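You operate a simulated robot arm through the tools that you are given. There is no shell and no other tool. Be economical: measure what you need, move in short steps, check, and stop when the job is done.

You are at the controls of a simulated two-armed robot. One attempt, no reset.

Task
Test the tube in the tester and sort it by the lamp.
Fine: Hold the tester while you draw the tube out. Green lamp: green tube tray; red lamp: blue scrap tray. Stand the tester on the grey mat. Set down upright: tube tester.

Only the result counts: the job must be done as asked and must still hold three seconds after the hand-in. Knocking over, shifting, dropping, spilling or breaking anything else fails it.

Robot
Two 7-joint arms with two-finger parallel grippers on one trunk, on a base that drives. Base frame: it is fixed to the floor where the robot stands at the start and does not move with it; the origin is under the middle of the robot, x ahead of it, y to its left, z up; the surface under the hand at the start is at about z = 0.85. Units: m, degrees, N and s.
The left shoulder is at the start at [0.07, 0.133, 1.201], the right one opposite. With the tool pointing down near the work surface each hand reaches from about 0.1 to 0.64 m from the robot's upright axis, wherever it stands, measured 20 degrees to its own side. Places, roughly: blue scrap tray [0.8, -0.3, 0.9]; green tube tray [0.6, -0.3, 0.9]; grey mat [0.5, -0.3, 0.9]; yellow collar tube (3x3x10 cm) [0.5, 0.1, 1]. Payload 1.57 kg a hand.
The TCP of each hand is the grasp point between the finger pads, 0.03 m short of the fingertips. In the tool frame z runs along the fingers and y along their closing line. The gripper opens to 0.08 m. The fingers are 0.017 m wide and 0.012 m thick; the gripper's body (0.04 by 0.082 m) begins 0.08 m behind the TCP.
Orientation is told as [roll, pitch, yaw] about the base's x, y, z axes, in that order, counted from this pose: with the fingers straight down and closing along the base's y, the tool's x points along the base's -x, its y along +y and its z along -z.

Tools
- The arms move only by the tool step_arm. It takes "left_steps", "right_steps" or both (then of equal length, played together; a hand with none holds still); each is one flat list of numbers, 7 for each row, row after row: the shift along the base's x, y, z in units of 30 mm (1.0 is 30 mm), then the turn, a rotation vector about the base's x, y, z in units of 8 degrees (1.0 is 8 degrees), then the gripper command, from -1 (shut) to 1 (fully open), values between in proportion. In form: [dx, dy, dz, wx, wy, wz, gripper, dx, dy, dz, wx, wy, wz, gripper, ...]. A call has 1 to 8 rows; each row shifts and turns the commanded pose from where the row before left it. A call with a number of a shift or a turn outside -1 to 1 is refused whole. Each row takes 0.2 s and may step no farther than 0.05 m and 8.6 degrees from the row before; otherwise, or with a gripper value out of range, the whole call is refused. A pose out of reach is approached as far as the arm can. The call stops where the force on the tool passes 50 N (or 10 N more than at its start, if that is more) or the arm is blocked; 0.2 s more then pass. Each finger travels about 0.153 m/s and halts on what it meets, pressing with about 28 N; the grip force reading is that of the motor and also rises with nothing between the fingers. The clock runs only during rows and for 0.2 s after the last one: add rows that do not move to give the fingers time. It gives the time, the measured TCP pose, the force on the tool (base axes), the opening and the grip force at its end, in the units of the frame above (readings bear some noise), with the torque about the TCP (base axes, N m) and any sound that the robot's microphone picked up.
- Cameras (640 x 400 px; columns grow to the right, rows downward): "scene" is now at [0.1332, -0.0179, 1.4201]; the picture's right is [-0.23, -0.97, 0.00], its down [-0.65, 0.15, -0.75] and it looks along [0.73, -0.17, -0.66] (base axes); focal length 271 px, centre (320, 200). "left" rides on the left gripper at [0.072, 0.007, -0.122] in its tool frame; the picture's right is [-0.09, 1.00, 0.00], its down [-0.84, -0.08, -0.54] and it looks along [-0.54, -0.05, 0.84] (tool axes); focal length 238 px, centre (320, 200). "right" rides on the right gripper at [0.072, -0.007, -0.122] in its tool frame; the picture's right is [0.09, 1.00, 0.00], its down [-0.84, 0.08, -0.54] and it looks along [-0.54, 0.05, 0.84] (tool axes); focal length 238 px, centre (320, 200). There is no depth. A picture from a camera that has moved, and an enlarged one, comes with that camera's place and axes in the base frame and with its lens.
- snapshot(camera): a new picture of that camera. It takes no simulated time.
- move_column(by): slides the trunk up (or, below 0, down) by that many m; the arms and the scene camera ride with it, the base frame stays. It gives what a move gives, with no picture.
- steer(legs): drives the robot by 1 to 6 legs, each [ahead, left, turn to the left] in m, m and degrees, along the robot's own axes; the way and the turn of a leg run together, so that a leg with both is an arc; at most 1.5 m and 180 degrees a leg. The arms and the cameras ride along, it lands a little off, and it stops where it bumps. It gives what a move gives.
- head_to(pan, tilt): turns the head with the scene camera to pan (to the left, within 86 degrees either way) and tilt (down, from -29 to 69), counted from straight ahead of the robot. It gives what a move gives.
- close_up(camera, box): a new picture of the part [left, top, right, bottom] of that camera's present view, enlarged. It takes no simulated time.
- finish_job(): hands the job in; it is judged then, once.

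Work in short steps. Places have to be worked out from the pictures, the camera data and where the tool is seen: move nearer, look again, correct. Check each grasp and each placing, and mend what went wrong. You have 120 turns and 88 pictures in all, those below and enlarged ones among them. Open the grippers and draw the arms clear of the work before you hand the job in, unless the task says otherwise; then end with one line.

The tools are called after "Emit:" by a JSON object that holds its "op" and its "data". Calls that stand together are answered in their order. step_arm: Moves the arms, as the interface text tells. Its arguments: {"type":"object","properties":{"left_steps":{"type":"array"},"right_steps":{"type":"array"}},"required":[]} The other tools are called the same way: move_column (by) slides the trunk up or down; steer (legs) drives the base; head_to (pan, tilt) turns the head that bears the scene camera; snapshot (camera) takes a picture; close_up (camera, box) takes an enlarged picture of a part of a camera's view; finish_job () hands the job in.

At the start:

```text
time_s: 0.0
left_ee_pos: [0.5253, 0.1943, 1.2176]
left_tool_rot: [0.0, 0.2, 0.1]
left_wrist_force: [0.3, 0.0, -0.4]
left_moment: [0.01, -0.01, 0.02]
left_finger_gap: 0.0799
left_finger_force: 0.1
right_ee_pos: [0.4225, -0.2002, 1.2149]
right_tool_rot: [0.0, 0.1, 0.0]
right_wrist_force: [-0.8, -0.2, 1.2]
right_moment: [0.02, 0.01, 0.0]
right_finger_gap: 0.0798
right_finger_force: 0.2
trunk travel left (down, up): [-0.775, 0.165]
robot x, y, heading: [0.0019, -0.001, 0.2]
head pan, tilt: [-13.3, 41.6]
```

scene: 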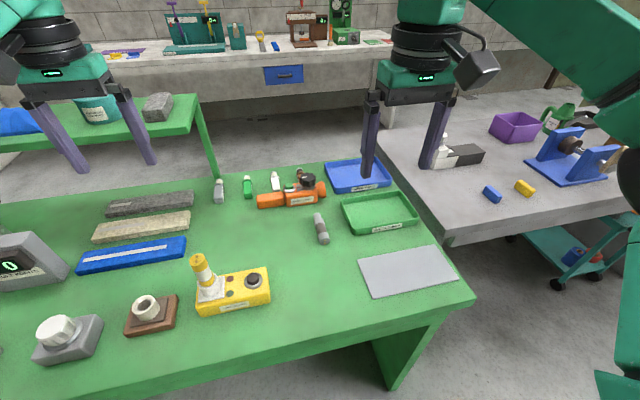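
right: 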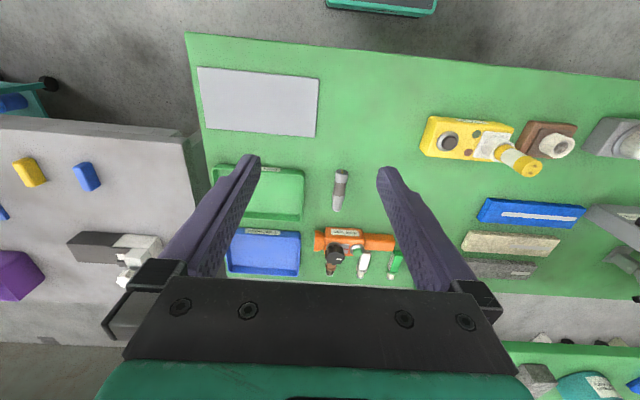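
left: 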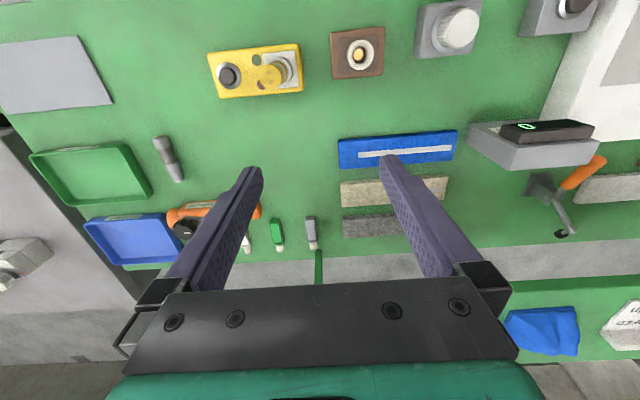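

The yellow tester with the collared tube sits at about row 290, col 232 of the scene view. I take an enlarged look at it first.

Emit:
{"op": "close_up", "data": {"camera": "scene", "box": [170, 240, 290, 325]}}

Emit:
{"op": "close_up", "data": {"camera": "left", "box": [190, 20, 400, 150]}}

```text
4.71 times, centred on (230, 282) of scene
camera zoom: at [0.1332, -0.0179, 1.4201], right [-0.23, -0.97, 0.0], down [-0.65, 0.15, -0.75], along [0.73, -0.17, -0.66], focal length 1273 px, centre (744, -188)
```

zoom: 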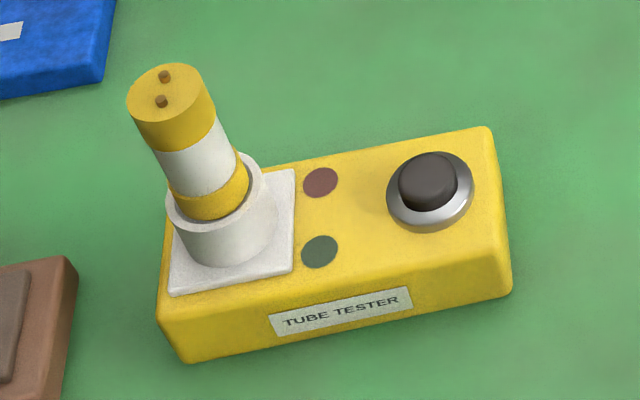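

```text
3.05 times, centred on (295, 85) of left
camera zoom: at [0.4528, 0.2013, 1.3402], right [0.09, 1.0, 0.0], down [0.84, -0.08, 0.54], along [0.54, -0.05, -0.84], focal length 726 px, centre (396, 550)
```

zoom: 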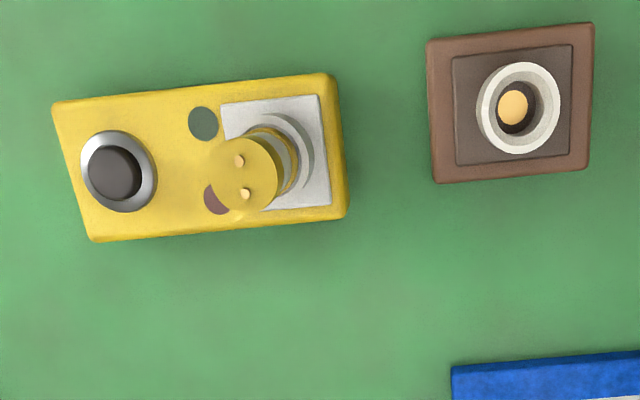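

Two-view triangulation puts the button at about (0.484, 0.051, top 0.905) and the tube at about (0.479, 0.134, top 1.0). I bring the right hand, shut, toward the button and move the left hand aside.

Emit:
{"op": "step_arm", "data": {"right_steps": [0.25, 1, -0.5, 0, 0, 0, -1, 0.25, 1, -0.5, 0, 0, 0, -1, 0.25, 1, -0.5, 0, 0, 0, -1, 0.25, 1, -0.5, 0, 0, 0, -1, 0.25, 1, -0.5, 0, 0, 0, -1, 0.25, 1, -0.5, 0, 0, 0, -1, 0.25, 1, -0.5, 0, 0, 0, -1, 0.25, 1, -0.5, 0, 0, 0, -1], "left_steps": [0, 0.5, 0, 0, 0, 0, 1, 0, 0.5, 0, 0, 0, 0, 1, 0, 0.5, 0, 0, 0, 0, 1, 0, 0.5, 0, 0, 0, 0, 1, 0, 0.5, 0, 0, 0, 0, 1, 0, 0.5, 0, 0, 0, 0, 1, 0, 0, 0, 0, 0, 0, 1, 0, 0, 0, 0, 0, 0, 1]}}

Emit:
{"op": "snapshot", "data": {"camera": "right"}}

Emit:
{"op": "snapshot", "data": {"camera": "scene"}}

```text
time_s: 1.8
left_ee_pos: [0.5246, 0.287, 1.217]
left_tool_rot: [-0.2, 0.2, 0.1]
left_wrist_force: [0.8, 0.1, -0.5]
left_moment: [-0.04, 0.01, 0.0]
left_finger_gap: 0.08
left_finger_force: 0.1
right_ee_pos: [0.4838, 0.0413, 1.0959]
right_tool_rot: [-0.1, 0.1, -0.1]
right_wrist_force: [-0.2, 1.0, -0.1]
right_moment: [-0.03, 0.0, 0.01]
right_finger_gap: 0.0
right_finger_force: 21.4
trunk travel left (down, up): [-0.775, 0.165]
robot x, y, heading: [0.0016, -0.0, 0.2]
head pan, tilt: [-13.3, 41.6]
```

```text
82 pictures are left
camera right: at [0.4115, 0.0344, 1.2172], right [-0.09, 1.0, 0.0], down [0.84, 0.08, 0.54], along [0.54, 0.05, -0.84], focal length 238 px, centre (320, 200)
```

right: 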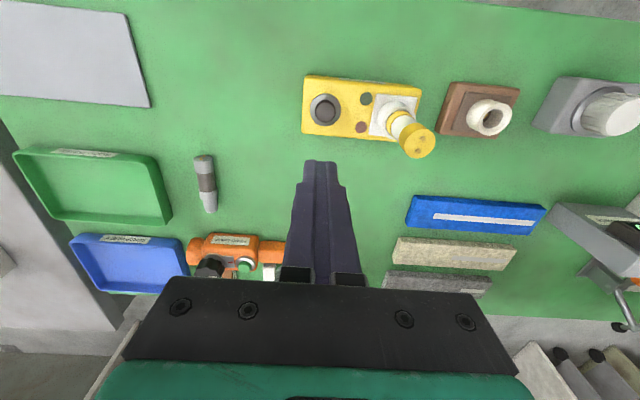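

```text
81 pictures are left
camera scene: at [0.1336, -0.0157, 1.4201], right [-0.23, -0.97, 0.0], down [-0.65, 0.15, -0.75], along [0.73, -0.17, -0.66], focal length 271 px, centre (320, 200)
```

scene: 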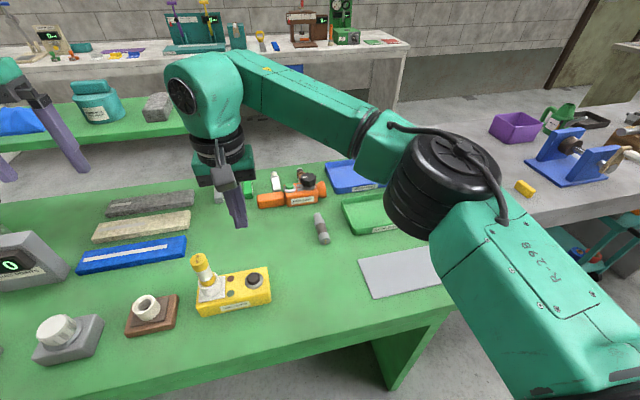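

The right-hand view refines the button to about (0.478, 0.047) and the tester box to x 0.445–0.513, y 0.017–0.167 with yaw near 0. I lower the shut fingers to just above the button.

Emit:
{"op": "step_arm", "data": {"right_steps": [-0.2, 0.2, -0.96, 0, 0, 0, -1, 0, 0, -0.96, 0, 0, 0, -1, 0, 0, -0.96, 0, 0, 0, -1, 0, 0, -0.96, 0, 0, 0, -1, 0, 0, -0.8, 0, 0, 0, -1, 0, 0, 0, 0, 0, 0, -1]}}

Emit:
{"op": "snapshot", "data": {"camera": "right"}}

Emit:
{"op": "close_up", "data": {"camera": "scene", "box": [170, 210, 330, 325]}}

```text
time_s: 3.2
left_ee_pos: [0.5249, 0.2857, 1.2176]
left_tool_rot: [0.0, 0.0, 0.3]
left_wrist_force: [0.5, 0.8, 0.5]
left_moment: [0.0, 0.0, -0.03]
left_finger_gap: 0.08
left_finger_force: 0.0
right_ee_pos: [0.4776, 0.045, 0.955]
right_tool_rot: [0.0, 0.0, -0.1]
right_wrist_force: [-0.5, -0.3, 0.8]
right_moment: [0.01, 0.0, 0.02]
right_finger_gap: 0.0
right_finger_force: 21.0
trunk travel left (down, up): [-0.775, 0.165]
robot x, y, heading: [-0.0012, -0.0025, 0.3]
head pan, tilt: [-13.3, 41.6]
```

```text
80 pictures are left
camera right: at [0.4049, 0.0381, 1.0774], right [-0.09, 1.0, 0.0], down [0.84, 0.08, 0.54], along [0.54, 0.05, -0.84], focal length 238 px, centre (320, 200)
```

right: 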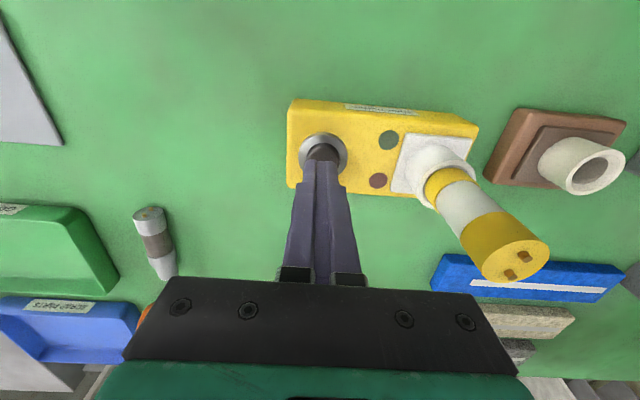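

```text
3.48 times, centred on (250, 268) of scene
camera zoom: at [0.133, -0.0179, 1.4201], right [-0.23, -0.97, 0.0], down [-0.65, 0.15, -0.75], along [0.73, -0.17, -0.66], focal length 941 px, centre (564, -35)
```

zoom: 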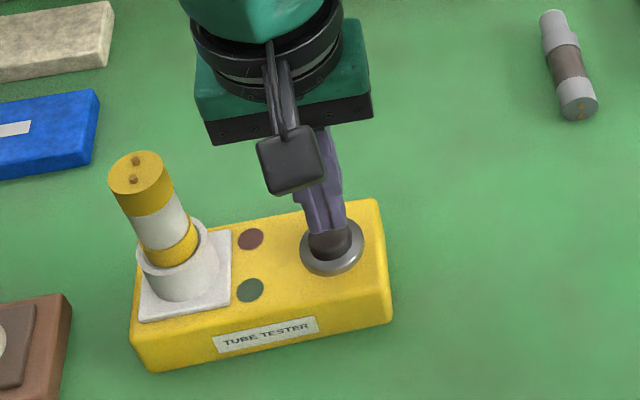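

The fingers are centred over the button. I press down in small steps watching the force.

Emit:
{"op": "step_arm", "data": {"right_steps": [0, 0, -0.2, 0, 0, 0, -1, 0, 0, -0.2, 0, 0, 0, -1, 0, 0, -0.2, 0, 0, 0, -1, 0, 0, 0, 0, 0, 0, -1]}}

Emit:
{"op": "close_up", "data": {"camera": "right", "box": [240, 60, 560, 260]}}

```text
time_s: 4.2
left_ee_pos: [0.5248, 0.2846, 1.2184]
left_tool_rot: [0.0, 0.0, 0.1]
left_wrist_force: [-0.9, 0.2, -0.2]
left_moment: [-0.01, 0.01, 0.01]
left_finger_gap: 0.0801
left_finger_force: 0.1
right_ee_pos: [0.4758, 0.0442, 0.9393]
right_tool_rot: [0.0, 0.0, 0.0]
right_wrist_force: [0.4, -0.1, 2.0]
right_moment: [-0.05, -0.02, -0.01]
right_finger_gap: 0.0
right_finger_force: 21.5
trunk travel left (down, up): [-0.775, 0.165]
robot x, y, heading: [0.0026, 0.0002, -0.1]
head pan, tilt: [-13.3, 41.6]
```

```text
2.00 times, centred on (400, 160) of right
camera zoom: at [0.4039, 0.0386, 1.0599], right [-0.09, 1.0, 0.0], down [0.84, 0.08, 0.54], along [0.54, 0.05, -0.84], focal length 477 px, centre (160, 280)
```

zoom: 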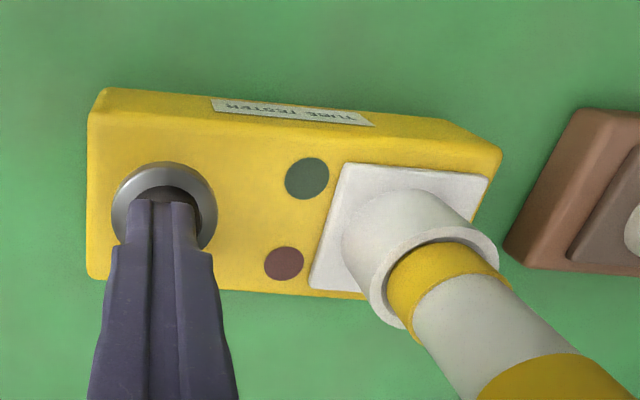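

Tips are at about 0.909, just touching perhaps (2 N). I press on by a few millimetres at a time.

Emit:
{"op": "step_arm", "data": {"right_steps": [0.03, 0, -0.13, 0, 0, 0, -1, 0, 0, -0.1, 0, 0, 0, -1, 0, 0, 0, 0, 0, 0, -1]}}

Emit:
{"op": "close_up", "data": {"camera": "right", "box": [240, 60, 560, 260]}}

```text
time_s: 5.0
left_ee_pos: [0.5224, 0.2846, 1.2186]
left_tool_rot: [0.1, -0.1, 0.1]
left_wrist_force: [-0.8, -0.8, 0.0]
left_moment: [0.05, 0.01, -0.04]
left_finger_gap: 0.08
left_finger_force: 0.1
right_ee_pos: [0.4765, 0.046, 0.9329]
right_tool_rot: [0.1, -0.1, -0.1]
right_wrist_force: [1.2, -2.9, 17.8]
right_moment: [-0.04, -0.02, 0.06]
right_finger_gap: 0.0002
right_finger_force: 21.3
trunk travel left (down, up): [-0.775, 0.165]
robot x, y, heading: [-0.0003, 0.0016, 0.2]
head pan, tilt: [-13.3, 41.6]
heard: click
```

```text
2.00 times, centred on (400, 160) of right
camera zoom: at [0.4035, 0.0384, 1.0547], right [-0.09, 1.0, 0.0], down [0.83, 0.08, 0.55], along [0.54, 0.05, -0.84], focal length 477 px, centre (160, 280)
```

zoom: 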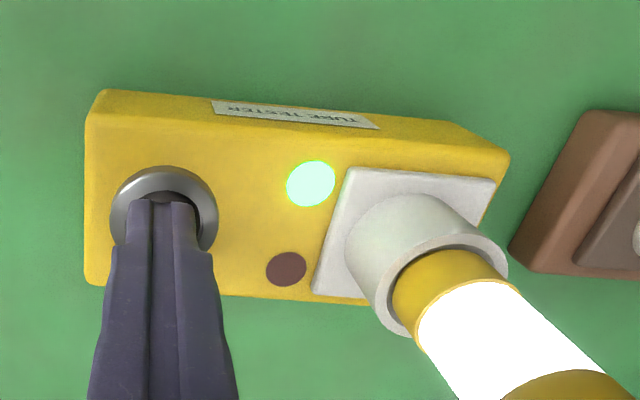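

Click heard and the green lamp is lit (tube glows too): the tube goes to the green tray. I release the button, rise, and start yawing the right hand so its fingers close along x.

Emit:
{"op": "step_arm", "data": {"right_steps": [0, 0, 0.5, 0, 0, 0, -1, 0, 0, 1, 0, 0, 0, -1, 0, -0.5, 1, 0, 0, 0, -1, 0, -0.5, 1, 0, 0, 1, -1, 0, -0.5, 1, 0, 0, 1, -1, 0, -0.5, 0, 0, 0, 1, 1, 0, 0, 0, 0, 0, 1, 1, 0, 0, 0, 0, 0, 1, 1]}}

Emit:
{"op": "step_arm", "data": {"right_steps": [0, 0, 0, 0, 0, 1, 1, 0, 0, 0, 0, 0, 1, 1, 0, 0, 0, 0, 0, 1, 1, 0, 0, 0, 0, 0, 1, 1, 0, 0, 0, 0, 0, 1, 1, 0, 0, 0, 0, 0, 1, 1, 0, 0, 0, 0, 0, 0.25, 1, 0, 0, 0, 0, 0, 0, 1]}}

Emit:
{"op": "snapshot", "data": {"camera": "scene"}}

```text
time_s: 6.8
left_ee_pos: [0.5244, 0.2847, 1.2173]
left_tool_rot: [0.0, 0.0, 0.1]
left_wrist_force: [-0.6, 0.6, 0.6]
left_moment: [0.0, 0.0, -0.02]
left_finger_gap: 0.0799
left_finger_force: 0.1
right_ee_pos: [0.4767, -0.0133, 1.0661]
right_tool_rot: [-0.1, -0.1, 40.0]
right_wrist_force: [0.1, 0.1, 0.4]
right_moment: [-0.02, -0.01, 0.01]
right_finger_gap: 0.08
right_finger_force: 0.0
trunk travel left (down, up): [-0.775, 0.165]
robot x, y, heading: [-0.0005, 0.0003, -0.2]
head pan, tilt: [-13.3, 41.6]
```

```text
time_s: 8.6
left_ee_pos: [0.524, 0.2841, 1.218]
left_tool_rot: [0.1, 0.1, 0.1]
left_wrist_force: [-0.1, -0.5, 0.5]
left_moment: [0.01, 0.01, -0.01]
left_finger_gap: 0.08
left_finger_force: 0.1
right_ee_pos: [0.4765, -0.0128, 1.0655]
right_tool_rot: [0.1, 0.0, 40.0]
right_wrist_force: [0.2, -1.1, 0.2]
right_moment: [0.0, 0.0, 0.01]
right_finger_gap: 0.08
right_finger_force: 0.0
right hand out of reach, approached as far as the arm can: row 1, 2, 3, 4, 5, 6
trunk travel left (down, up): [-0.775, 0.165]
robot x, y, heading: [0.0004, -0.0004, -0.0]
head pan, tilt: [-13.3, 41.6]
```

```text
76 pictures are left
camera scene: at [0.1332, -0.0178, 1.4201], right [-0.23, -0.97, 0.0], down [-0.65, 0.15, -0.75], along [0.73, -0.17, -0.66], focal length 271 px, centre (320, 200)
```

scene: 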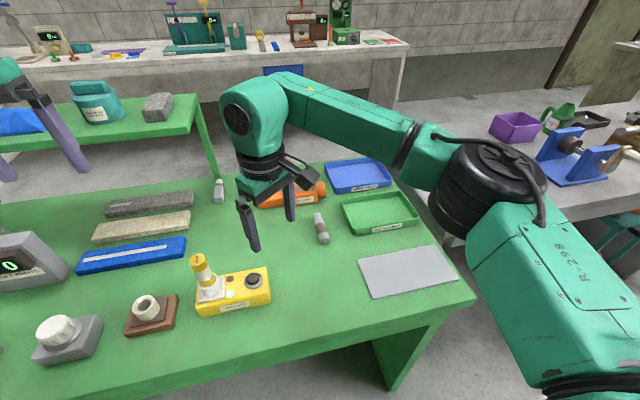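

Yaw +40° is the joint limit, so I go the other way toward yaw −90°, at this safe height.

Emit:
{"op": "step_arm", "data": {"right_steps": [0, 0, 0, 0, 0, -1, 1, 0, 0, 0, 0, 0, -1, 1, 0, 0, 0, 0, 0, -1, 1, 0, 0, 0, 0, 0, -1, 1, 0, 0, 0, 0, 0, -1, 1, 0, 0, 0, 0, 0, -1, 1, 0, 0, 0, 0, 0, -1, 1, 0, 0, 0, 0, 0, -1, 1]}}

Emit:
{"op": "step_arm", "data": {"right_steps": [0, 0, 0, 0, 0, -1, 1, 0, 0, 0, 0, 0, -1, 1, 0, 0, 0, 0, 0, -1, 1, 0, 0, 0, 0, 0, -1, 1, 0, 0, 0, 0, 0, -1, 1, 0, 0, 0, 0, 0, -1, 1, 0, 0, 0, 0, 0, -1, 1, 0, 0, 0, 0, 0, -1, 1]}}

```text
time_s: 10.4
left_ee_pos: [0.5243, 0.2845, 1.2179]
left_tool_rot: [0.0, 0.0, 0.1]
left_wrist_force: [-0.7, 0.2, 0.0]
left_moment: [0.0, -0.03, 0.01]
left_finger_gap: 0.0797
left_finger_force: 0.0
right_ee_pos: [0.477, -0.0132, 1.0672]
right_tool_rot: [0.0, -0.1, -22.2]
right_wrist_force: [0.5, -0.3, 0.0]
right_moment: [-0.05, -0.03, -0.01]
right_finger_gap: 0.0801
right_finger_force: 0.1
trunk travel left (down, up): [-0.775, 0.165]
robot x, y, heading: [-0.0024, 0.0003, -0.2]
head pan, tilt: [-13.3, 41.6]
```

```text
time_s: 12.2
left_ee_pos: [0.5254, 0.2845, 1.2171]
left_tool_rot: [0.1, 0.1, 0.2]
left_wrist_force: [-0.9, -0.3, 0.5]
left_moment: [0.02, -0.01, -0.02]
left_finger_gap: 0.08
left_finger_force: 0.2
right_ee_pos: [0.4762, -0.0142, 1.0667]
right_tool_rot: [0.0, 0.0, -86.2]
right_wrist_force: [-0.7, -0.6, 0.3]
right_moment: [-0.01, 0.01, 0.01]
right_finger_gap: 0.08
right_finger_force: 0.0
trunk travel left (down, up): [-0.775, 0.165]
robot x, y, heading: [-0.0001, 0.0008, 0.0]
head pan, tilt: [-13.3, 41.6]
```

Yaw −86° reached. I finish the yaw and lean the hand back toward −y by about 32°, then look.

Emit:
{"op": "step_arm", "data": {"right_steps": [0, 0, 0, 0, 0, -0.47, 1, 0, 0, 0, 1, 0, 0, 1, 0, 0, 0, 1, 0, 0, 1, 0, 0, 0, 1, 0, 0, 1, 0, 0, 0, 1, 0, 0, 1, 0, 0, 0, 0, 0, 0, 1]}}

Emit:
{"op": "snapshot", "data": {"camera": "right"}}

Emit:
{"op": "snapshot", "data": {"camera": "scene"}}

```text
time_s: 13.6
left_ee_pos: [0.5247, 0.2852, 1.2172]
left_tool_rot: [-0.2, 0.1, 0.1]
left_wrist_force: [-0.1, 0.0, -0.2]
left_moment: [0.0, 0.03, -0.01]
left_finger_gap: 0.0801
left_finger_force: 0.0
right_ee_pos: [0.477, -0.0147, 1.0653]
right_tool_rot: [0.1, 32.1, -89.8]
right_wrist_force: [-0.4, 0.2, 0.8]
right_moment: [0.0, 0.01, 0.01]
right_finger_gap: 0.0799
right_finger_force: 0.0
trunk travel left (down, up): [-0.775, 0.165]
robot x, y, heading: [0.0014, 0.0009, -0.1]
head pan, tilt: [-13.3, 41.6]
```

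```text
75 pictures are left
camera right: at [0.47, -0.0182, 1.2074], right [1.0, 0.08, 0.05], down [0.08, -1.0, 0.02], along [0.05, -0.01, -1.0], focal length 238 px, centre (320, 200)
```

right: 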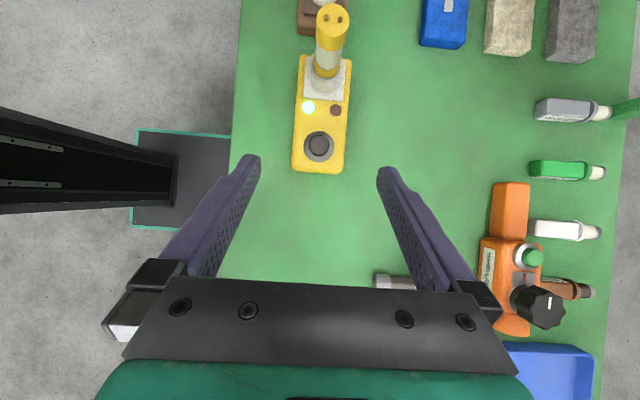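

```text
74 pictures are left
camera scene: at [0.1332, -0.0174, 1.4201], right [-0.23, -0.97, 0.0], down [-0.65, 0.15, -0.75], along [0.73, -0.17, -0.66], focal length 271 px, centre (320, 200)
```

scene: 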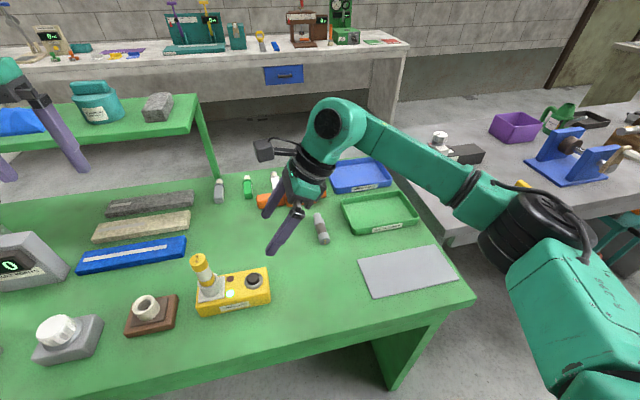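

Lamp still green. From this straight-down view the box is centred at x≈0.478, aligned with the base axes. I move over y≈0.05 and lower to just above box top before checking.

Emit:
{"op": "step_arm", "data": {"right_steps": [0.03, 0.72, -0.5, 0, 0, 0, 1, 0, 0.72, -0.8, 0, 0, 0, 1, 0, 0.72, -0.8, 0, 0, 0, 1, 0, 0, -0.8, 0, 0, 0, 1, 0, 0, -0.8, 0, 0, 0, 1, 0, 0, -0.5, 0, 0, 0, 1, 0, 0, 0, 0, 0, 0, 1]}}

Emit:
{"op": "snapshot", "data": {"camera": "right"}}

Emit:
{"op": "close_up", "data": {"camera": "scene", "box": [170, 210, 330, 325]}}

```text
time_s: 15.2
left_ee_pos: [0.5245, 0.2845, 1.2185]
left_tool_rot: [0.0, 0.0, 0.1]
left_wrist_force: [0.3, 0.6, 0.5]
left_moment: [0.02, 0.0, 0.0]
left_finger_gap: 0.0803
left_finger_force: 0.1
right_ee_pos: [0.4788, 0.0496, 0.9414]
right_tool_rot: [0.1, 32.0, -89.8]
right_wrist_force: [-0.5, -0.7, 0.7]
right_moment: [0.0, -0.01, 0.0]
right_finger_gap: 0.0801
right_finger_force: 0.0
trunk travel left (down, up): [-0.775, 0.165]
robot x, y, heading: [0.0016, 0.0026, -0.1]
head pan, tilt: [-13.3, 41.6]
```

```text
73 pictures are left
camera right: at [0.4715, 0.046, 1.0819], right [1.0, 0.08, 0.05], down [0.08, -1.0, 0.02], along [0.05, -0.01, -1.0], focal length 238 px, centre (320, 200)
```

right: 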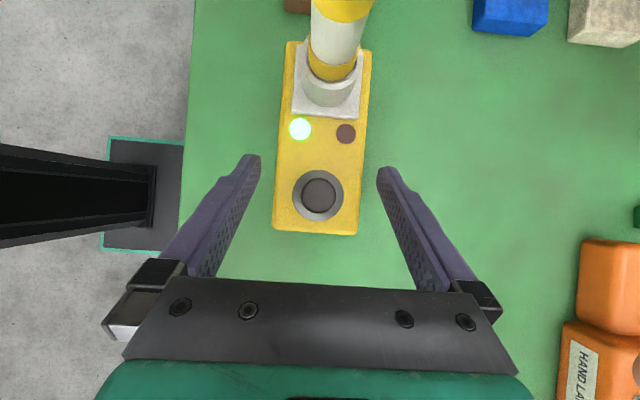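

```text
3.48 times, centred on (250, 268) of scene
camera zoom: at [0.1331, -0.0179, 1.4201], right [-0.23, -0.97, 0.0], down [-0.65, 0.15, -0.75], along [0.73, -0.17, -0.66], focal length 941 px, centre (564, -35)
```

zoom: 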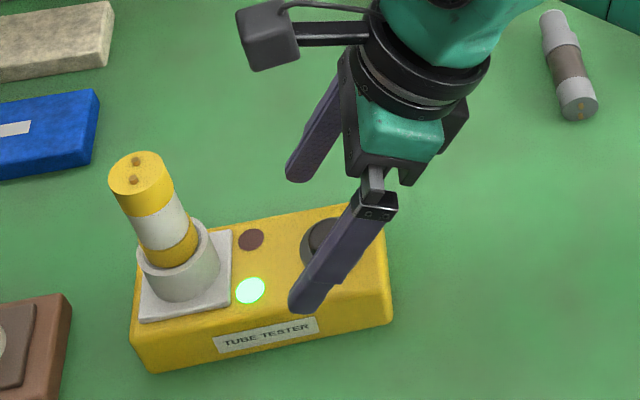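

Fingers straddle the box evenly (box centre x≈0.479, TCP 0.4788). I descend to z≈0.888.

Emit:
{"op": "step_arm", "data": {"right_steps": [0, 0, -0.45, 0, 0, 0, 1, 0, 0, -0.45, 0, 0, 0, 1, 0, 0, -0.45, 0, 0, 0, 1, 0, 0, -0.43, 0, 0, 0, 1, 0, 0, 0, 0, 0, 0, 1]}}

Emit:
{"op": "close_up", "data": {"camera": "scene", "box": [170, 210, 330, 325]}}

Emit:
{"op": "snapshot", "data": {"camera": "right"}}

```text
time_s: 16.4
left_ee_pos: [0.525, 0.2847, 1.2167]
left_tool_rot: [0.0, 0.0, 0.0]
left_wrist_force: [-0.9, -0.8, -0.4]
left_moment: [0.0, 0.0, 0.0]
left_finger_gap: 0.0797
left_finger_force: 0.0
right_ee_pos: [0.4782, 0.0505, 0.8873]
right_tool_rot: [0.1, 32.1, -89.7]
right_wrist_force: [0.0, -0.3, 0.4]
right_moment: [0.0, 0.0, 0.0]
right_finger_gap: 0.0799
right_finger_force: 0.0
trunk travel left (down, up): [-0.775, 0.165]
robot x, y, heading: [0.0003, -0.0016, -0.2]
head pan, tilt: [-13.3, 41.6]
```

```text
3.48 times, centred on (250, 268) of scene
camera zoom: at [0.1331, -0.0178, 1.4201], right [-0.23, -0.97, 0.0], down [-0.65, 0.15, -0.75], along [0.73, -0.17, -0.66], focal length 941 px, centre (564, -35)
```

zoom: 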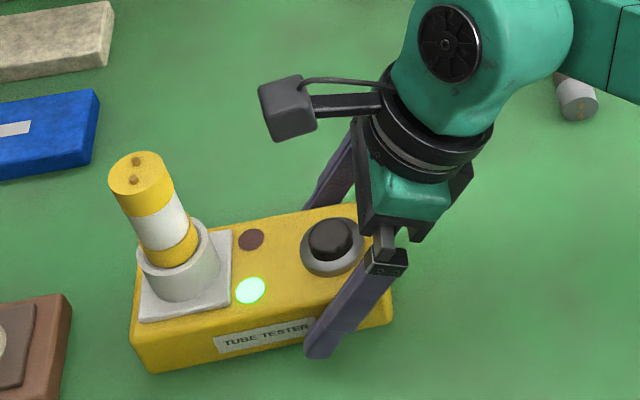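

```text
70 pictures are left
camera right: at [0.4711, 0.047, 1.0282], right [1.0, 0.08, 0.05], down [0.08, -1.0, 0.02], along [0.05, -0.01, -1.0], focal length 238 px, centre (320, 200)
```

right: 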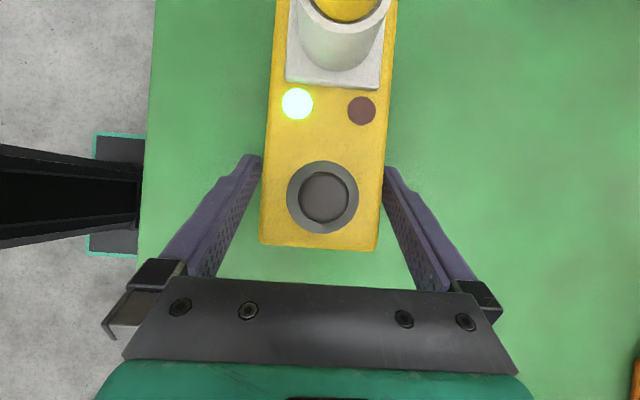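

Fingers are beside the box sides with clear tables below. I close the right gripper.

Emit:
{"op": "step_arm", "data": {"right_steps": [0, 0, 0, 0, 0, 0, 0.7, 0, 0, 0, 0, 0, 0, 0.4, 0, 0, 0, 0, 0, 0, -1, 0, 0, 0, 0, 0, 0, -1]}}

Emit:
{"op": "snapshot", "data": {"camera": "left"}}

```text
time_s: 17.4
left_ee_pos: [0.5247, 0.2855, 1.2183]
left_tool_rot: [0.0, 0.1, 0.1]
left_wrist_force: [-0.1, -0.2, -0.2]
left_moment: [-0.02, 0.03, -0.01]
left_finger_gap: 0.08
left_finger_force: 0.0
right_ee_pos: [0.4768, 0.0509, 0.8876]
right_tool_rot: [0.0, 32.0, -89.9]
right_wrist_force: [0.3, 0.2, 0.1]
right_moment: [0.17, -0.09, -0.02]
right_finger_gap: 0.0698
right_finger_force: 27.9
trunk travel left (down, up): [-0.775, 0.165]
robot x, y, heading: [-0.0005, 0.0029, 0.0]
head pan, tilt: [-13.3, 41.6]
```

```text
69 pictures are left
camera left: at [0.4529, 0.2923, 1.3407], right [0.09, 1.0, 0.0], down [0.84, -0.08, 0.54], along [0.54, -0.05, -0.84], focal length 238 px, centre (320, 200)
```

left: 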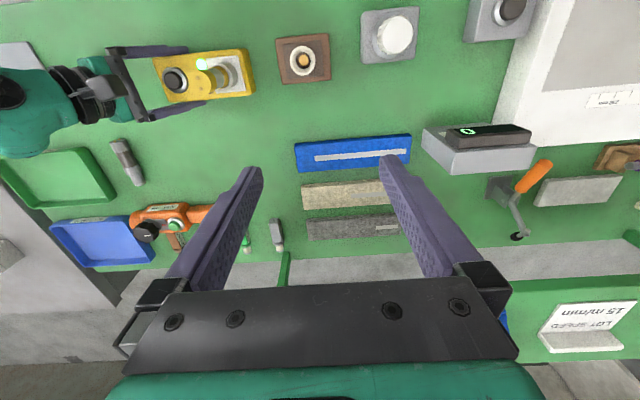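

Tester is gripped (gap 0.070). Now the left hand: yaw −32° to keep its camera away, and move above the tube at (0.477, 0.134), z≈1.10.

Emit:
{"op": "step_arm", "data": {"left_steps": [-0.2, -0.6, -0.5, 0, 0, -1, 1, -0.2, -0.6, -0.5, 0, 0, -1, 1, -0.2, -0.6, -0.5, 0, 0, -1, 1, -0.2, -0.6, -0.5, 0, 0, -1, 1, -0.2, -0.7, -0.5, 0, 0, 0, 1, -0.2, -0.7, -0.5, 0, 0, 0, 1, -0.2, -0.65, -0.5, 0, 0, 0, 1, -0.19, -0.6, -0.4, 0, 0, 0, 1]}}

Emit:
{"op": "snapshot", "data": {"camera": "left"}}

Emit:
{"op": "snapshot", "data": {"camera": "scene"}}

```text
time_s: 19.2
left_ee_pos: [0.4775, 0.1325, 1.1011]
left_tool_rot: [0.0, 0.0, -31.9]
left_wrist_force: [0.9, -0.2, 0.5]
left_moment: [-0.01, 0.0, 0.03]
left_finger_gap: 0.0801
left_finger_force: 0.1
right_ee_pos: [0.4781, 0.0496, 0.8886]
right_tool_rot: [0.0, 32.0, -89.9]
right_wrist_force: [-0.7, -0.8, -0.8]
right_moment: [0.02, -0.11, 0.0]
right_finger_gap: 0.0698
right_finger_force: 27.6
trunk travel left (down, up): [-0.775, 0.165]
robot x, y, heading: [-0.0016, -0.0001, -0.0]
head pan, tilt: [-13.3, 41.6]
```

```text
68 pictures are left
camera left: at [0.4204, 0.1771, 1.2241], right [0.6, 0.8, 0.0], down [0.67, -0.51, 0.54], along [0.43, -0.33, -0.84], focal length 238 px, centre (320, 200)
```

left: 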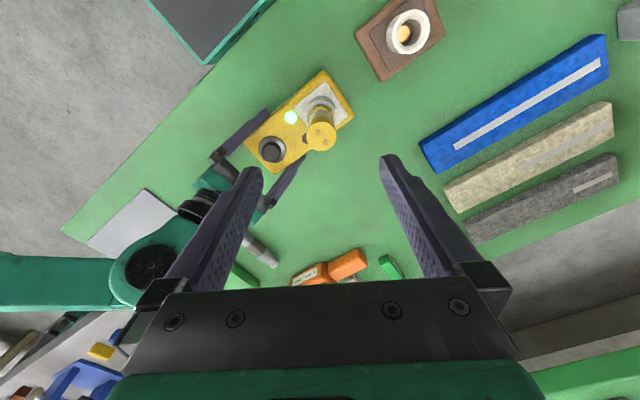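

```text
67 pictures are left
camera scene: at [0.1333, -0.0182, 1.4201], right [-0.23, -0.97, 0.0], down [-0.65, 0.15, -0.75], along [0.73, -0.17, -0.66], focal length 271 px, centre (320, 200)
```

scene: 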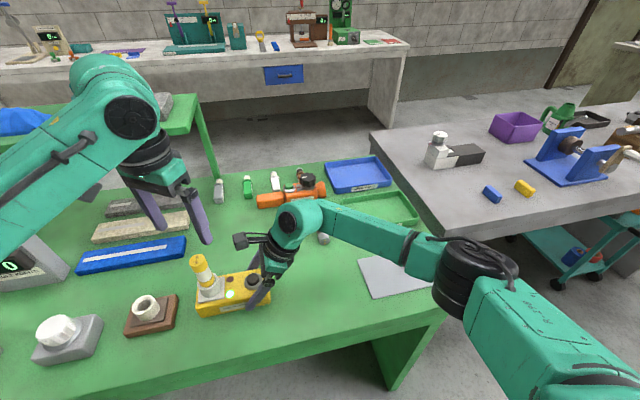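

The tube top triangulates to (0.477, 0.1345). I shift 2 mm and descend to z≈0.98, then look before closing.

Emit:
{"op": "step_arm", "data": {"left_steps": [-0.02, 0.06, -0.8, 0, 0, 0, 1, 0, 0, -0.8, 0, 0, 0, 1, 0, 0, -0.8, 0, 0, 0, 1, 0, 0, -0.8, 0, 0, 0, 1, 0, 0, -0.8, 0, 0, 0, 1, 0, 0, 0, 0, 0, 0, 1]}}

Emit:
{"op": "snapshot", "data": {"camera": "left"}}

Emit:
{"op": "close_up", "data": {"camera": "scene", "box": [140, 190, 320, 325]}}

```text
time_s: 20.6
left_ee_pos: [0.4767, 0.136, 0.9806]
left_tool_rot: [0.0, 0.1, -31.9]
left_wrist_force: [-0.1, 0.9, 0.2]
left_moment: [-0.02, 0.02, 0.01]
left_finger_gap: 0.0797
left_finger_force: 0.1
right_ee_pos: [0.4786, 0.0509, 0.8877]
right_tool_rot: [0.1, 32.1, -89.8]
right_wrist_force: [-0.5, -0.5, 0.0]
right_moment: [-0.02, -0.03, -0.06]
right_finger_gap: 0.0699
right_finger_force: 28.0
trunk travel left (down, up): [-0.775, 0.165]
robot x, y, heading: [-0.0016, 0.0017, -0.0]
head pan, tilt: [-13.3, 41.6]
```

```text
66 pictures are left
camera left: at [0.4184, 0.1795, 1.103], right [0.6, 0.8, 0.0], down [0.67, -0.51, 0.54], along [0.43, -0.33, -0.84], focal length 238 px, centre (320, 200)
```

left: 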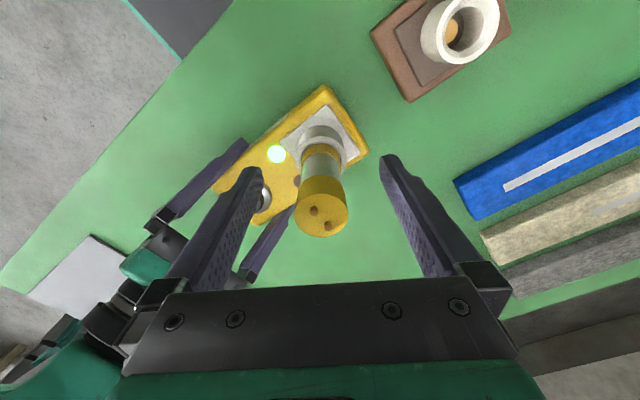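

```text
2.96 times, centred on (230, 258) of scene
camera zoom: at [0.1332, -0.018, 1.4201], right [-0.23, -0.97, 0.0], down [-0.65, 0.15, -0.75], along [0.73, -0.17, -0.66], focal length 802 px, centre (587, 30)
```

zoom: 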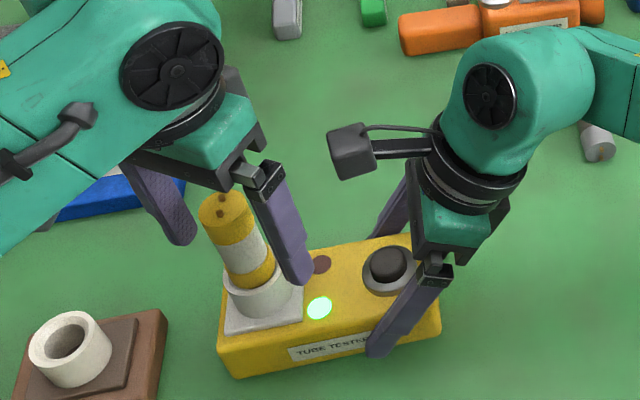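

The tube is centred between the left fingers with no interference. I close the left gripper gently.

Emit:
{"op": "step_arm", "data": {"left_steps": [0, 0, 0, 0, 0, 0, 0.3, 0, 0, 0, 0, 0, 0, -0.05, 0, 0, 0, 0, 0, 0, -0.4, 0, 0, 0, 0, 0, 0, -1, 0, 0, 0, 0, 0, 0, -1]}}

```text
time_s: 21.8
left_ee_pos: [0.4766, 0.1352, 0.9792]
left_tool_rot: [0.0, 0.1, -32.0]
left_wrist_force: [3.1, 2.7, -0.3]
left_moment: [0.25, -0.19, -0.02]
left_finger_gap: 0.0256
left_finger_force: 28.5
right_ee_pos: [0.4772, 0.0501, 0.8876]
right_tool_rot: [0.1, 32.0, -89.8]
right_wrist_force: [-2.5, -2.1, 1.4]
right_moment: [0.16, -0.11, 0.17]
right_finger_gap: 0.0697
right_finger_force: 28.3
trunk travel left (down, up): [-0.775, 0.165]
robot x, y, heading: [-0.0023, 0.0037, -0.2]
head pan, tilt: [-13.3, 41.6]
```

The tube is held (gap 0.0256). I draw it straight up in small steps while the right hand holds the tester.

Emit:
{"op": "step_arm", "data": {"left_steps": [0.02, 0.02, 0.15, 0, 0, 0, -1, 0, 0, 0.2, 0, 0, 0, -1, 0, 0, 0.3, 0, 0, 0, -1, 0, 0, 0.4, 0, 0, 0, -1, 0, 0, 0.4, 0, 0, 0, -1, 0, 0, 0, 0, 0, 0, -1]}}

Emit:
{"op": "snapshot", "data": {"camera": "scene"}}

```text
time_s: 23.2
left_ee_pos: [0.4771, 0.1362, 1.0236]
left_tool_rot: [-0.2, 0.0, -31.9]
left_wrist_force: [0.4, 0.6, -0.6]
left_moment: [0.01, 0.0, 0.02]
left_finger_gap: 0.0256
left_finger_force: 28.4
right_ee_pos: [0.4786, 0.0501, 0.8874]
right_tool_rot: [0.2, 32.0, -89.9]
right_wrist_force: [0.8, 0.1, 0.4]
right_moment: [-0.01, -0.08, 0.01]
right_finger_gap: 0.0697
right_finger_force: 28.1
trunk travel left (down, up): [-0.775, 0.165]
robot x, y, heading: [0.0012, 0.0004, 0.1]
head pan, tilt: [-13.3, 41.6]
```

```text
64 pictures are left
camera scene: at [0.1333, -0.0178, 1.4201], right [-0.23, -0.97, 0.0], down [-0.65, 0.15, -0.75], along [0.73, -0.17, -0.66], focal length 271 px, centre (320, 200)
```

scene: 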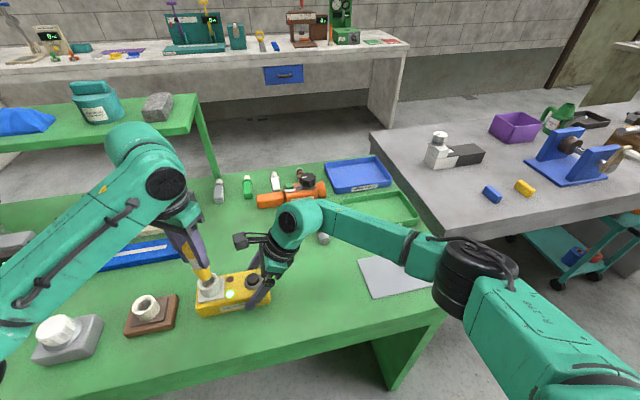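

Forces are back near zero. I continue up well clear of the socket.

Emit:
{"op": "step_arm", "data": {"left_steps": [0, 0, 0.6, 0, 0, 0, -1, 0, 0, 0.6, 0, 0, 0, -1, 0, 0, 0.8, 0, 0, 0, -1, 0, 0.3, 0.8, 0, 0, 0, -1, 0, 0.5, 0.8, 0, 0, 0, -1, 0, 0.5, 0.5, 0, 0, 0, -1, 0, 0.5, 0.5, 0, 0, 0, -1, 0, 0, 0, 0, 0, 0, -1]}}

Emit:
{"op": "snapshot", "data": {"camera": "scene"}}

Emit:
{"op": "snapshot", "data": {"camera": "right"}}

```text
time_s: 25.0
left_ee_pos: [0.4776, 0.1894, 1.162]
left_tool_rot: [-0.2, 0.1, -31.9]
left_wrist_force: [0.5, 0.3, -1.2]
left_moment: [-0.01, 0.03, 0.0]
left_finger_gap: 0.0257
left_finger_force: 27.7
right_ee_pos: [0.4792, 0.0517, 0.8875]
right_tool_rot: [0.0, 32.0, -89.8]
right_wrist_force: [-0.2, -0.3, 0.4]
right_moment: [0.06, 0.02, -0.01]
right_finger_gap: 0.0695
right_finger_force: 28.1
trunk travel left (down, up): [-0.775, 0.165]
robot x, y, heading: [0.0014, -0.0001, -0.1]
head pan, tilt: [-13.3, 41.6]
```

```text
63 pictures are left
camera scene: at [0.1332, -0.0179, 1.4201], right [-0.23, -0.97, 0.0], down [-0.65, 0.15, -0.75], along [0.73, -0.17, -0.66], focal length 271 px, centre (320, 200)
```

scene: 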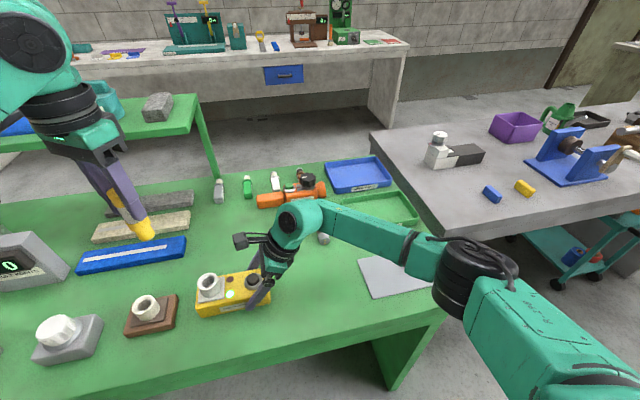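

```text
62 pictures are left
camera right: at [0.4712, 0.0469, 1.0284], right [1.0, 0.08, 0.05], down [0.08, -1.0, 0.02], along [0.05, -0.01, -1.0], focal length 238 px, centre (320, 200)
```

right: 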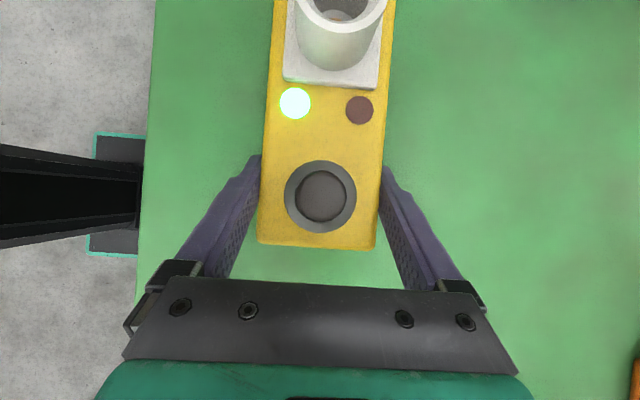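

Tube is free and the tester stayed put. Now I lift the tester a little with the right hand and check the grip.

Emit:
{"op": "step_arm", "data": {"right_steps": [0, 0, 0.2, 0, 0, 0, -1, 0, 0, 0.4, 0, 0, 0, -1, 0, 0, 0.7, 0, 0, 0, -1, 0, 0, 0.7, 0, 0, 0, -1, 0, 0, 0, 0, 0, 0, -1]}}

Emit:
{"op": "snapshot", "data": {"camera": "right"}}

Emit:
{"op": "close_up", "data": {"camera": "scene", "box": [140, 190, 320, 325]}}

```text
time_s: 26.2
left_ee_pos: [0.4783, 0.19, 1.1618]
left_tool_rot: [-0.2, 0.1, -32.0]
left_wrist_force: [-0.1, 0.1, 0.2]
left_moment: [-0.01, 0.01, -0.03]
left_finger_gap: 0.0257
left_finger_force: 28.1
right_ee_pos: [0.4787, 0.0489, 0.9469]
right_tool_rot: [0.1, 32.0, -89.8]
right_wrist_force: [0.0, 0.0, -2.1]
right_moment: [-0.06, -0.02, 0.01]
right_finger_gap: 0.0697
right_finger_force: 27.6
trunk travel left (down, up): [-0.775, 0.165]
robot x, y, heading: [0.0037, 0.0014, -0.1]
head pan, tilt: [-13.3, 41.6]
```

```text
61 pictures are left
camera right: at [0.4718, 0.0462, 1.0879], right [1.0, 0.08, 0.05], down [0.08, -1.0, 0.02], along [0.05, -0.01, -1.0], focal length 238 px, centre (320, 200)
```

right: 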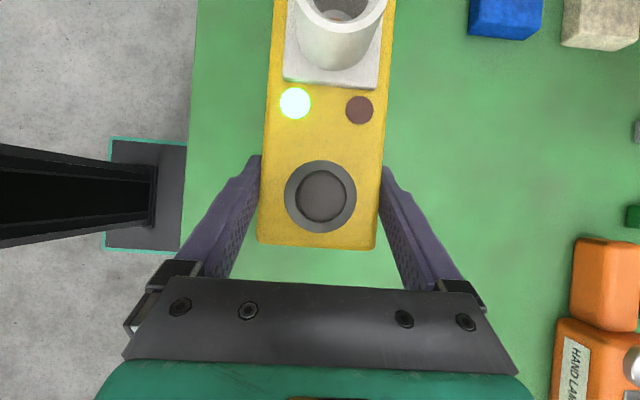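

```text
2.96 times, centred on (230, 258) of scene
camera zoom: at [0.1337, -0.0178, 1.42], right [-0.23, -0.97, 0.0], down [-0.65, 0.15, -0.75], along [0.73, -0.17, -0.66], focal length 802 px, centre (587, 30)
```

zoom: 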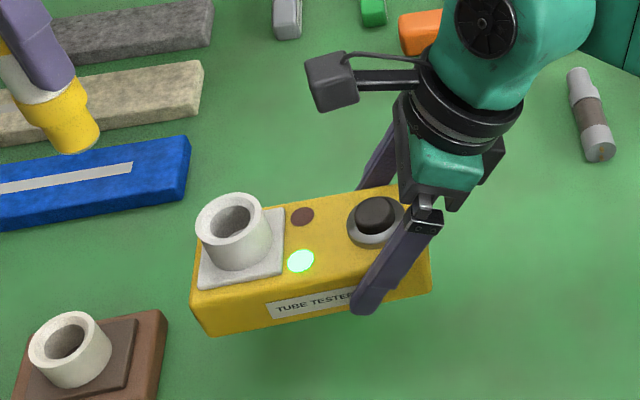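

The tester hangs level without slipping. I carry it toward the mat centre, about (0.456, −0.31).

Emit:
{"op": "step_arm", "data": {"right_steps": [-0.05, -0.95, 0.3, 0, 0, 0, -1, -0.05, -0.95, 0.2, 0, 0, 0, -1, -0.05, -0.95, 0, 0, 0, 0, -1, -0.05, -0.95, 0, 0, 0, 0, -1, -0.05, -0.95, 0, 0, 0, 0, -1, -0.05, -0.95, 0, 0, 0, 0, -1, -0.05, -0.95, 0, 0, 0, 0, -1, -0.05, -0.95, 0, 0, 0, 0, -1]}}

Emit:
{"op": "step_arm", "data": {"right_steps": [-0.06, -0.95, 0, 0, 0, 0, -1, -0.06, -0.95, 0, 0, 0, 0, -1, -0.06, -0.95, 0, 0, 0, 0, -1, -0.06, -0.95, 0, 0, 0, 0, -1, -0.06, -0.95, 0, 0, 0, 0, -1, 0, 0, 0, 0, 0, 0, -1]}}

Emit:
{"op": "snapshot", "data": {"camera": "scene"}}

Emit:
{"op": "snapshot", "data": {"camera": "right"}}

```text
time_s: 28.0
left_ee_pos: [0.4773, 0.1875, 1.1616]
left_tool_rot: [0.0, 0.1, -31.8]
left_wrist_force: [0.8, -0.2, -0.9]
left_moment: [0.0, -0.04, 0.03]
left_finger_gap: 0.0254
left_finger_force: 27.7
right_ee_pos: [0.4641, -0.1792, 0.9597]
right_tool_rot: [0.1, 32.0, -89.8]
right_wrist_force: [-0.4, -0.4, -1.7]
right_moment: [-0.06, -0.03, -0.01]
right_finger_gap: 0.0698
right_finger_force: 28.2
trunk travel left (down, up): [-0.775, 0.165]
robot x, y, heading: [0.0015, -0.0036, -0.2]
head pan, tilt: [-13.3, 41.6]
```

```text
time_s: 29.4
left_ee_pos: [0.4792, 0.1894, 1.161]
left_tool_rot: [0.0, 0.1, -31.9]
left_wrist_force: [-0.4, 0.1, -0.1]
left_moment: [0.01, 0.0, -0.02]
left_finger_gap: 0.0255
left_finger_force: 28.3
right_ee_pos: [0.4555, -0.3218, 0.9618]
right_tool_rot: [0.1, 32.0, -89.7]
right_wrist_force: [-0.6, 0.7, -1.5]
right_moment: [-0.08, -0.02, -0.03]
right_finger_gap: 0.0697
right_finger_force: 27.8
trunk travel left (down, up): [-0.775, 0.165]
robot x, y, heading: [-0.0004, 0.0014, -0.1]
head pan, tilt: [-13.3, 41.6]
```

```text
59 pictures are left
camera scene: at [0.1338, -0.0175, 1.42], right [-0.23, -0.97, 0.0], down [-0.65, 0.15, -0.75], along [0.73, -0.17, -0.66], focal length 271 px, centre (320, 200)
```

scene: 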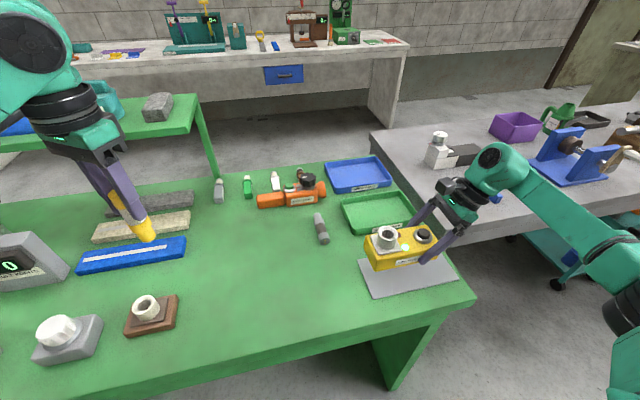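

```text
58 pictures are left
camera right: at [0.4497, -0.3248, 1.1026], right [1.0, 0.08, 0.05], down [0.08, -1.0, 0.02], along [0.05, -0.01, -1.0], focal length 238 px, centre (320, 200)
```

right: 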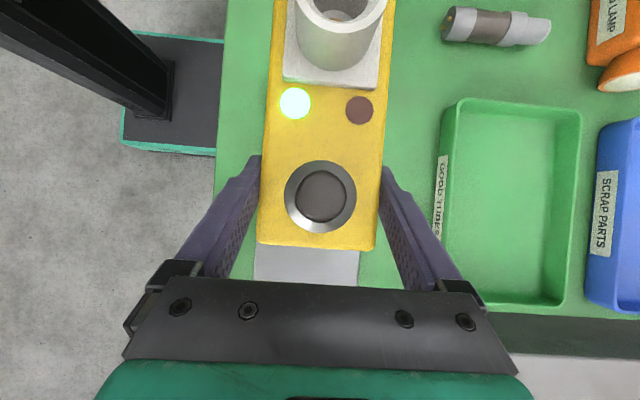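

The mat spans x≈0.399–0.511, centred on our x. I shift 30 mm more toward −y and lower to just above the mat.

Emit:
{"op": "step_arm", "data": {"right_steps": [0, -0.5, 0, 0, 0, 0, -1, 0, -0.5, 0, 0, 0, 0, -1, 0, 0, -0.6, 0, 0, 0, -1, 0, 0, -0.6, 0, 0, 0, -1, 0, 0, -0.5, 0, 0, 0, -1, 0, 0, -0.4, 0, 0, 0, -1, 0, 0, 0, 0, 0, 0, -1]}}

Emit:
{"op": "close_up", "data": {"camera": "scene", "box": [320, 190, 500, 325]}}

```text
time_s: 31.0
left_ee_pos: [0.4781, 0.1897, 1.1621]
left_tool_rot: [0.1, 0.1, -31.9]
left_wrist_force: [-0.1, -0.2, -0.1]
left_moment: [0.03, 0.0, 0.0]
left_finger_gap: 0.0255
left_finger_force: 27.8
right_ee_pos: [0.4565, -0.3505, 0.8977]
right_tool_rot: [0.1, 32.0, -89.8]
right_wrist_force: [0.8, -0.7, -1.8]
right_moment: [-0.05, -0.02, 0.0]
right_finger_gap: 0.0699
right_finger_force: 27.9
trunk travel left (down, up): [-0.775, 0.165]
robot x, y, heading: [-0.0028, -0.0007, -0.1]
head pan, tilt: [-13.3, 41.6]
```

```text
2.96 times, centred on (410, 258) of scene
camera zoom: at [0.1335, -0.0181, 1.4201], right [-0.23, -0.97, 0.0], down [-0.65, 0.15, -0.75], along [0.73, -0.17, -0.66], focal length 802 px, centre (53, 30)
```

zoom: 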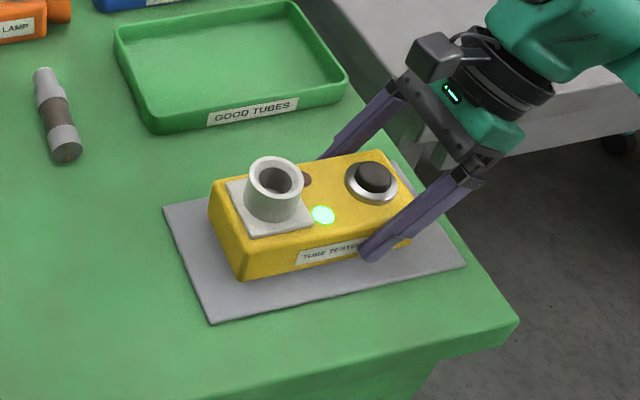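

Well placed over the mat. I lower in 2 mm steps watching for contact force.

Emit:
{"op": "step_arm", "data": {"right_steps": [0, 0, -0.07, 0, 0, 0, -1, 0, 0, -0.07, 0, 0, 0, -1, 0, 0, -0.07, 0, 0, 0, -1, 0, 0, 0, 0, 0, 0, -1]}}

```text
time_s: 32.0
left_ee_pos: [0.4767, 0.1884, 1.1631]
left_tool_rot: [0.0, 0.0, -31.8]
left_wrist_force: [-0.1, -0.9, -0.1]
left_moment: [0.02, 0.0, 0.01]
left_finger_gap: 0.0255
left_finger_force: 28.0
right_ee_pos: [0.4565, -0.3501, 0.8929]
right_tool_rot: [0.3, 32.0, -89.7]
right_wrist_force: [3.4, -2.8, 9.2]
right_moment: [-0.21, 0.29, 0.18]
right_finger_gap: 0.0699
right_finger_force: 28.0
trunk travel left (down, up): [-0.775, 0.165]
robot x, y, heading: [-0.0002, 0.0025, 0.1]
head pan, tilt: [-13.3, 41.6]
```

Contact (9 N up). I back off a hair and open the right gripper.

Emit:
{"op": "step_arm", "data": {"right_steps": [0, 0, 0.03, 0, 0, 0, -1, 0, 0, 0, 0, 0, 0, 0.77, 0, 0, 0, 0, 0, 0, 1, 0, 0, 0, 0, 0, 0, 1]}}

Emit:
{"op": "snapshot", "data": {"camera": "right"}}

```text
time_s: 33.0
left_ee_pos: [0.4777, 0.189, 1.1624]
left_tool_rot: [0.0, 0.2, -31.8]
left_wrist_force: [-0.3, -0.1, -1.3]
left_moment: [0.02, 0.0, 0.0]
left_finger_gap: 0.0256
left_finger_force: 28.1
right_ee_pos: [0.4569, -0.3501, 0.8929]
right_tool_rot: [0.0, 32.0, -89.8]
right_wrist_force: [0.0, 0.3, 0.5]
right_moment: [0.01, 0.01, -0.02]
right_finger_gap: 0.08
right_finger_force: 0.1
trunk travel left (down, up): [-0.775, 0.165]
robot x, y, heading: [0.0019, -0.0006, -0.1]
head pan, tilt: [-13.3, 41.6]
```

```text
56 pictures are left
camera right: at [0.4498, -0.3542, 1.0339], right [1.0, 0.08, 0.05], down [0.08, -1.0, 0.02], along [0.05, -0.01, -1.0], focal length 238 px, centre (320, 200)
```

right: 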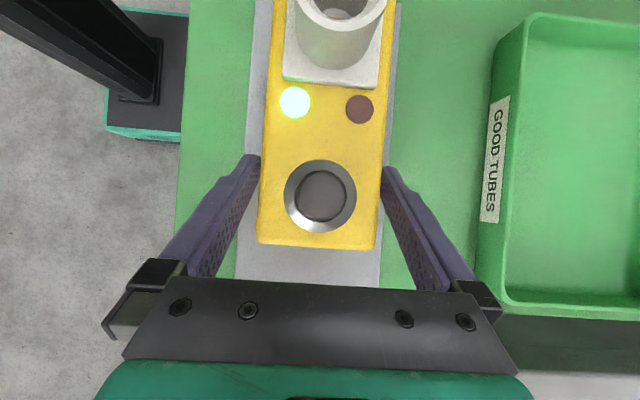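

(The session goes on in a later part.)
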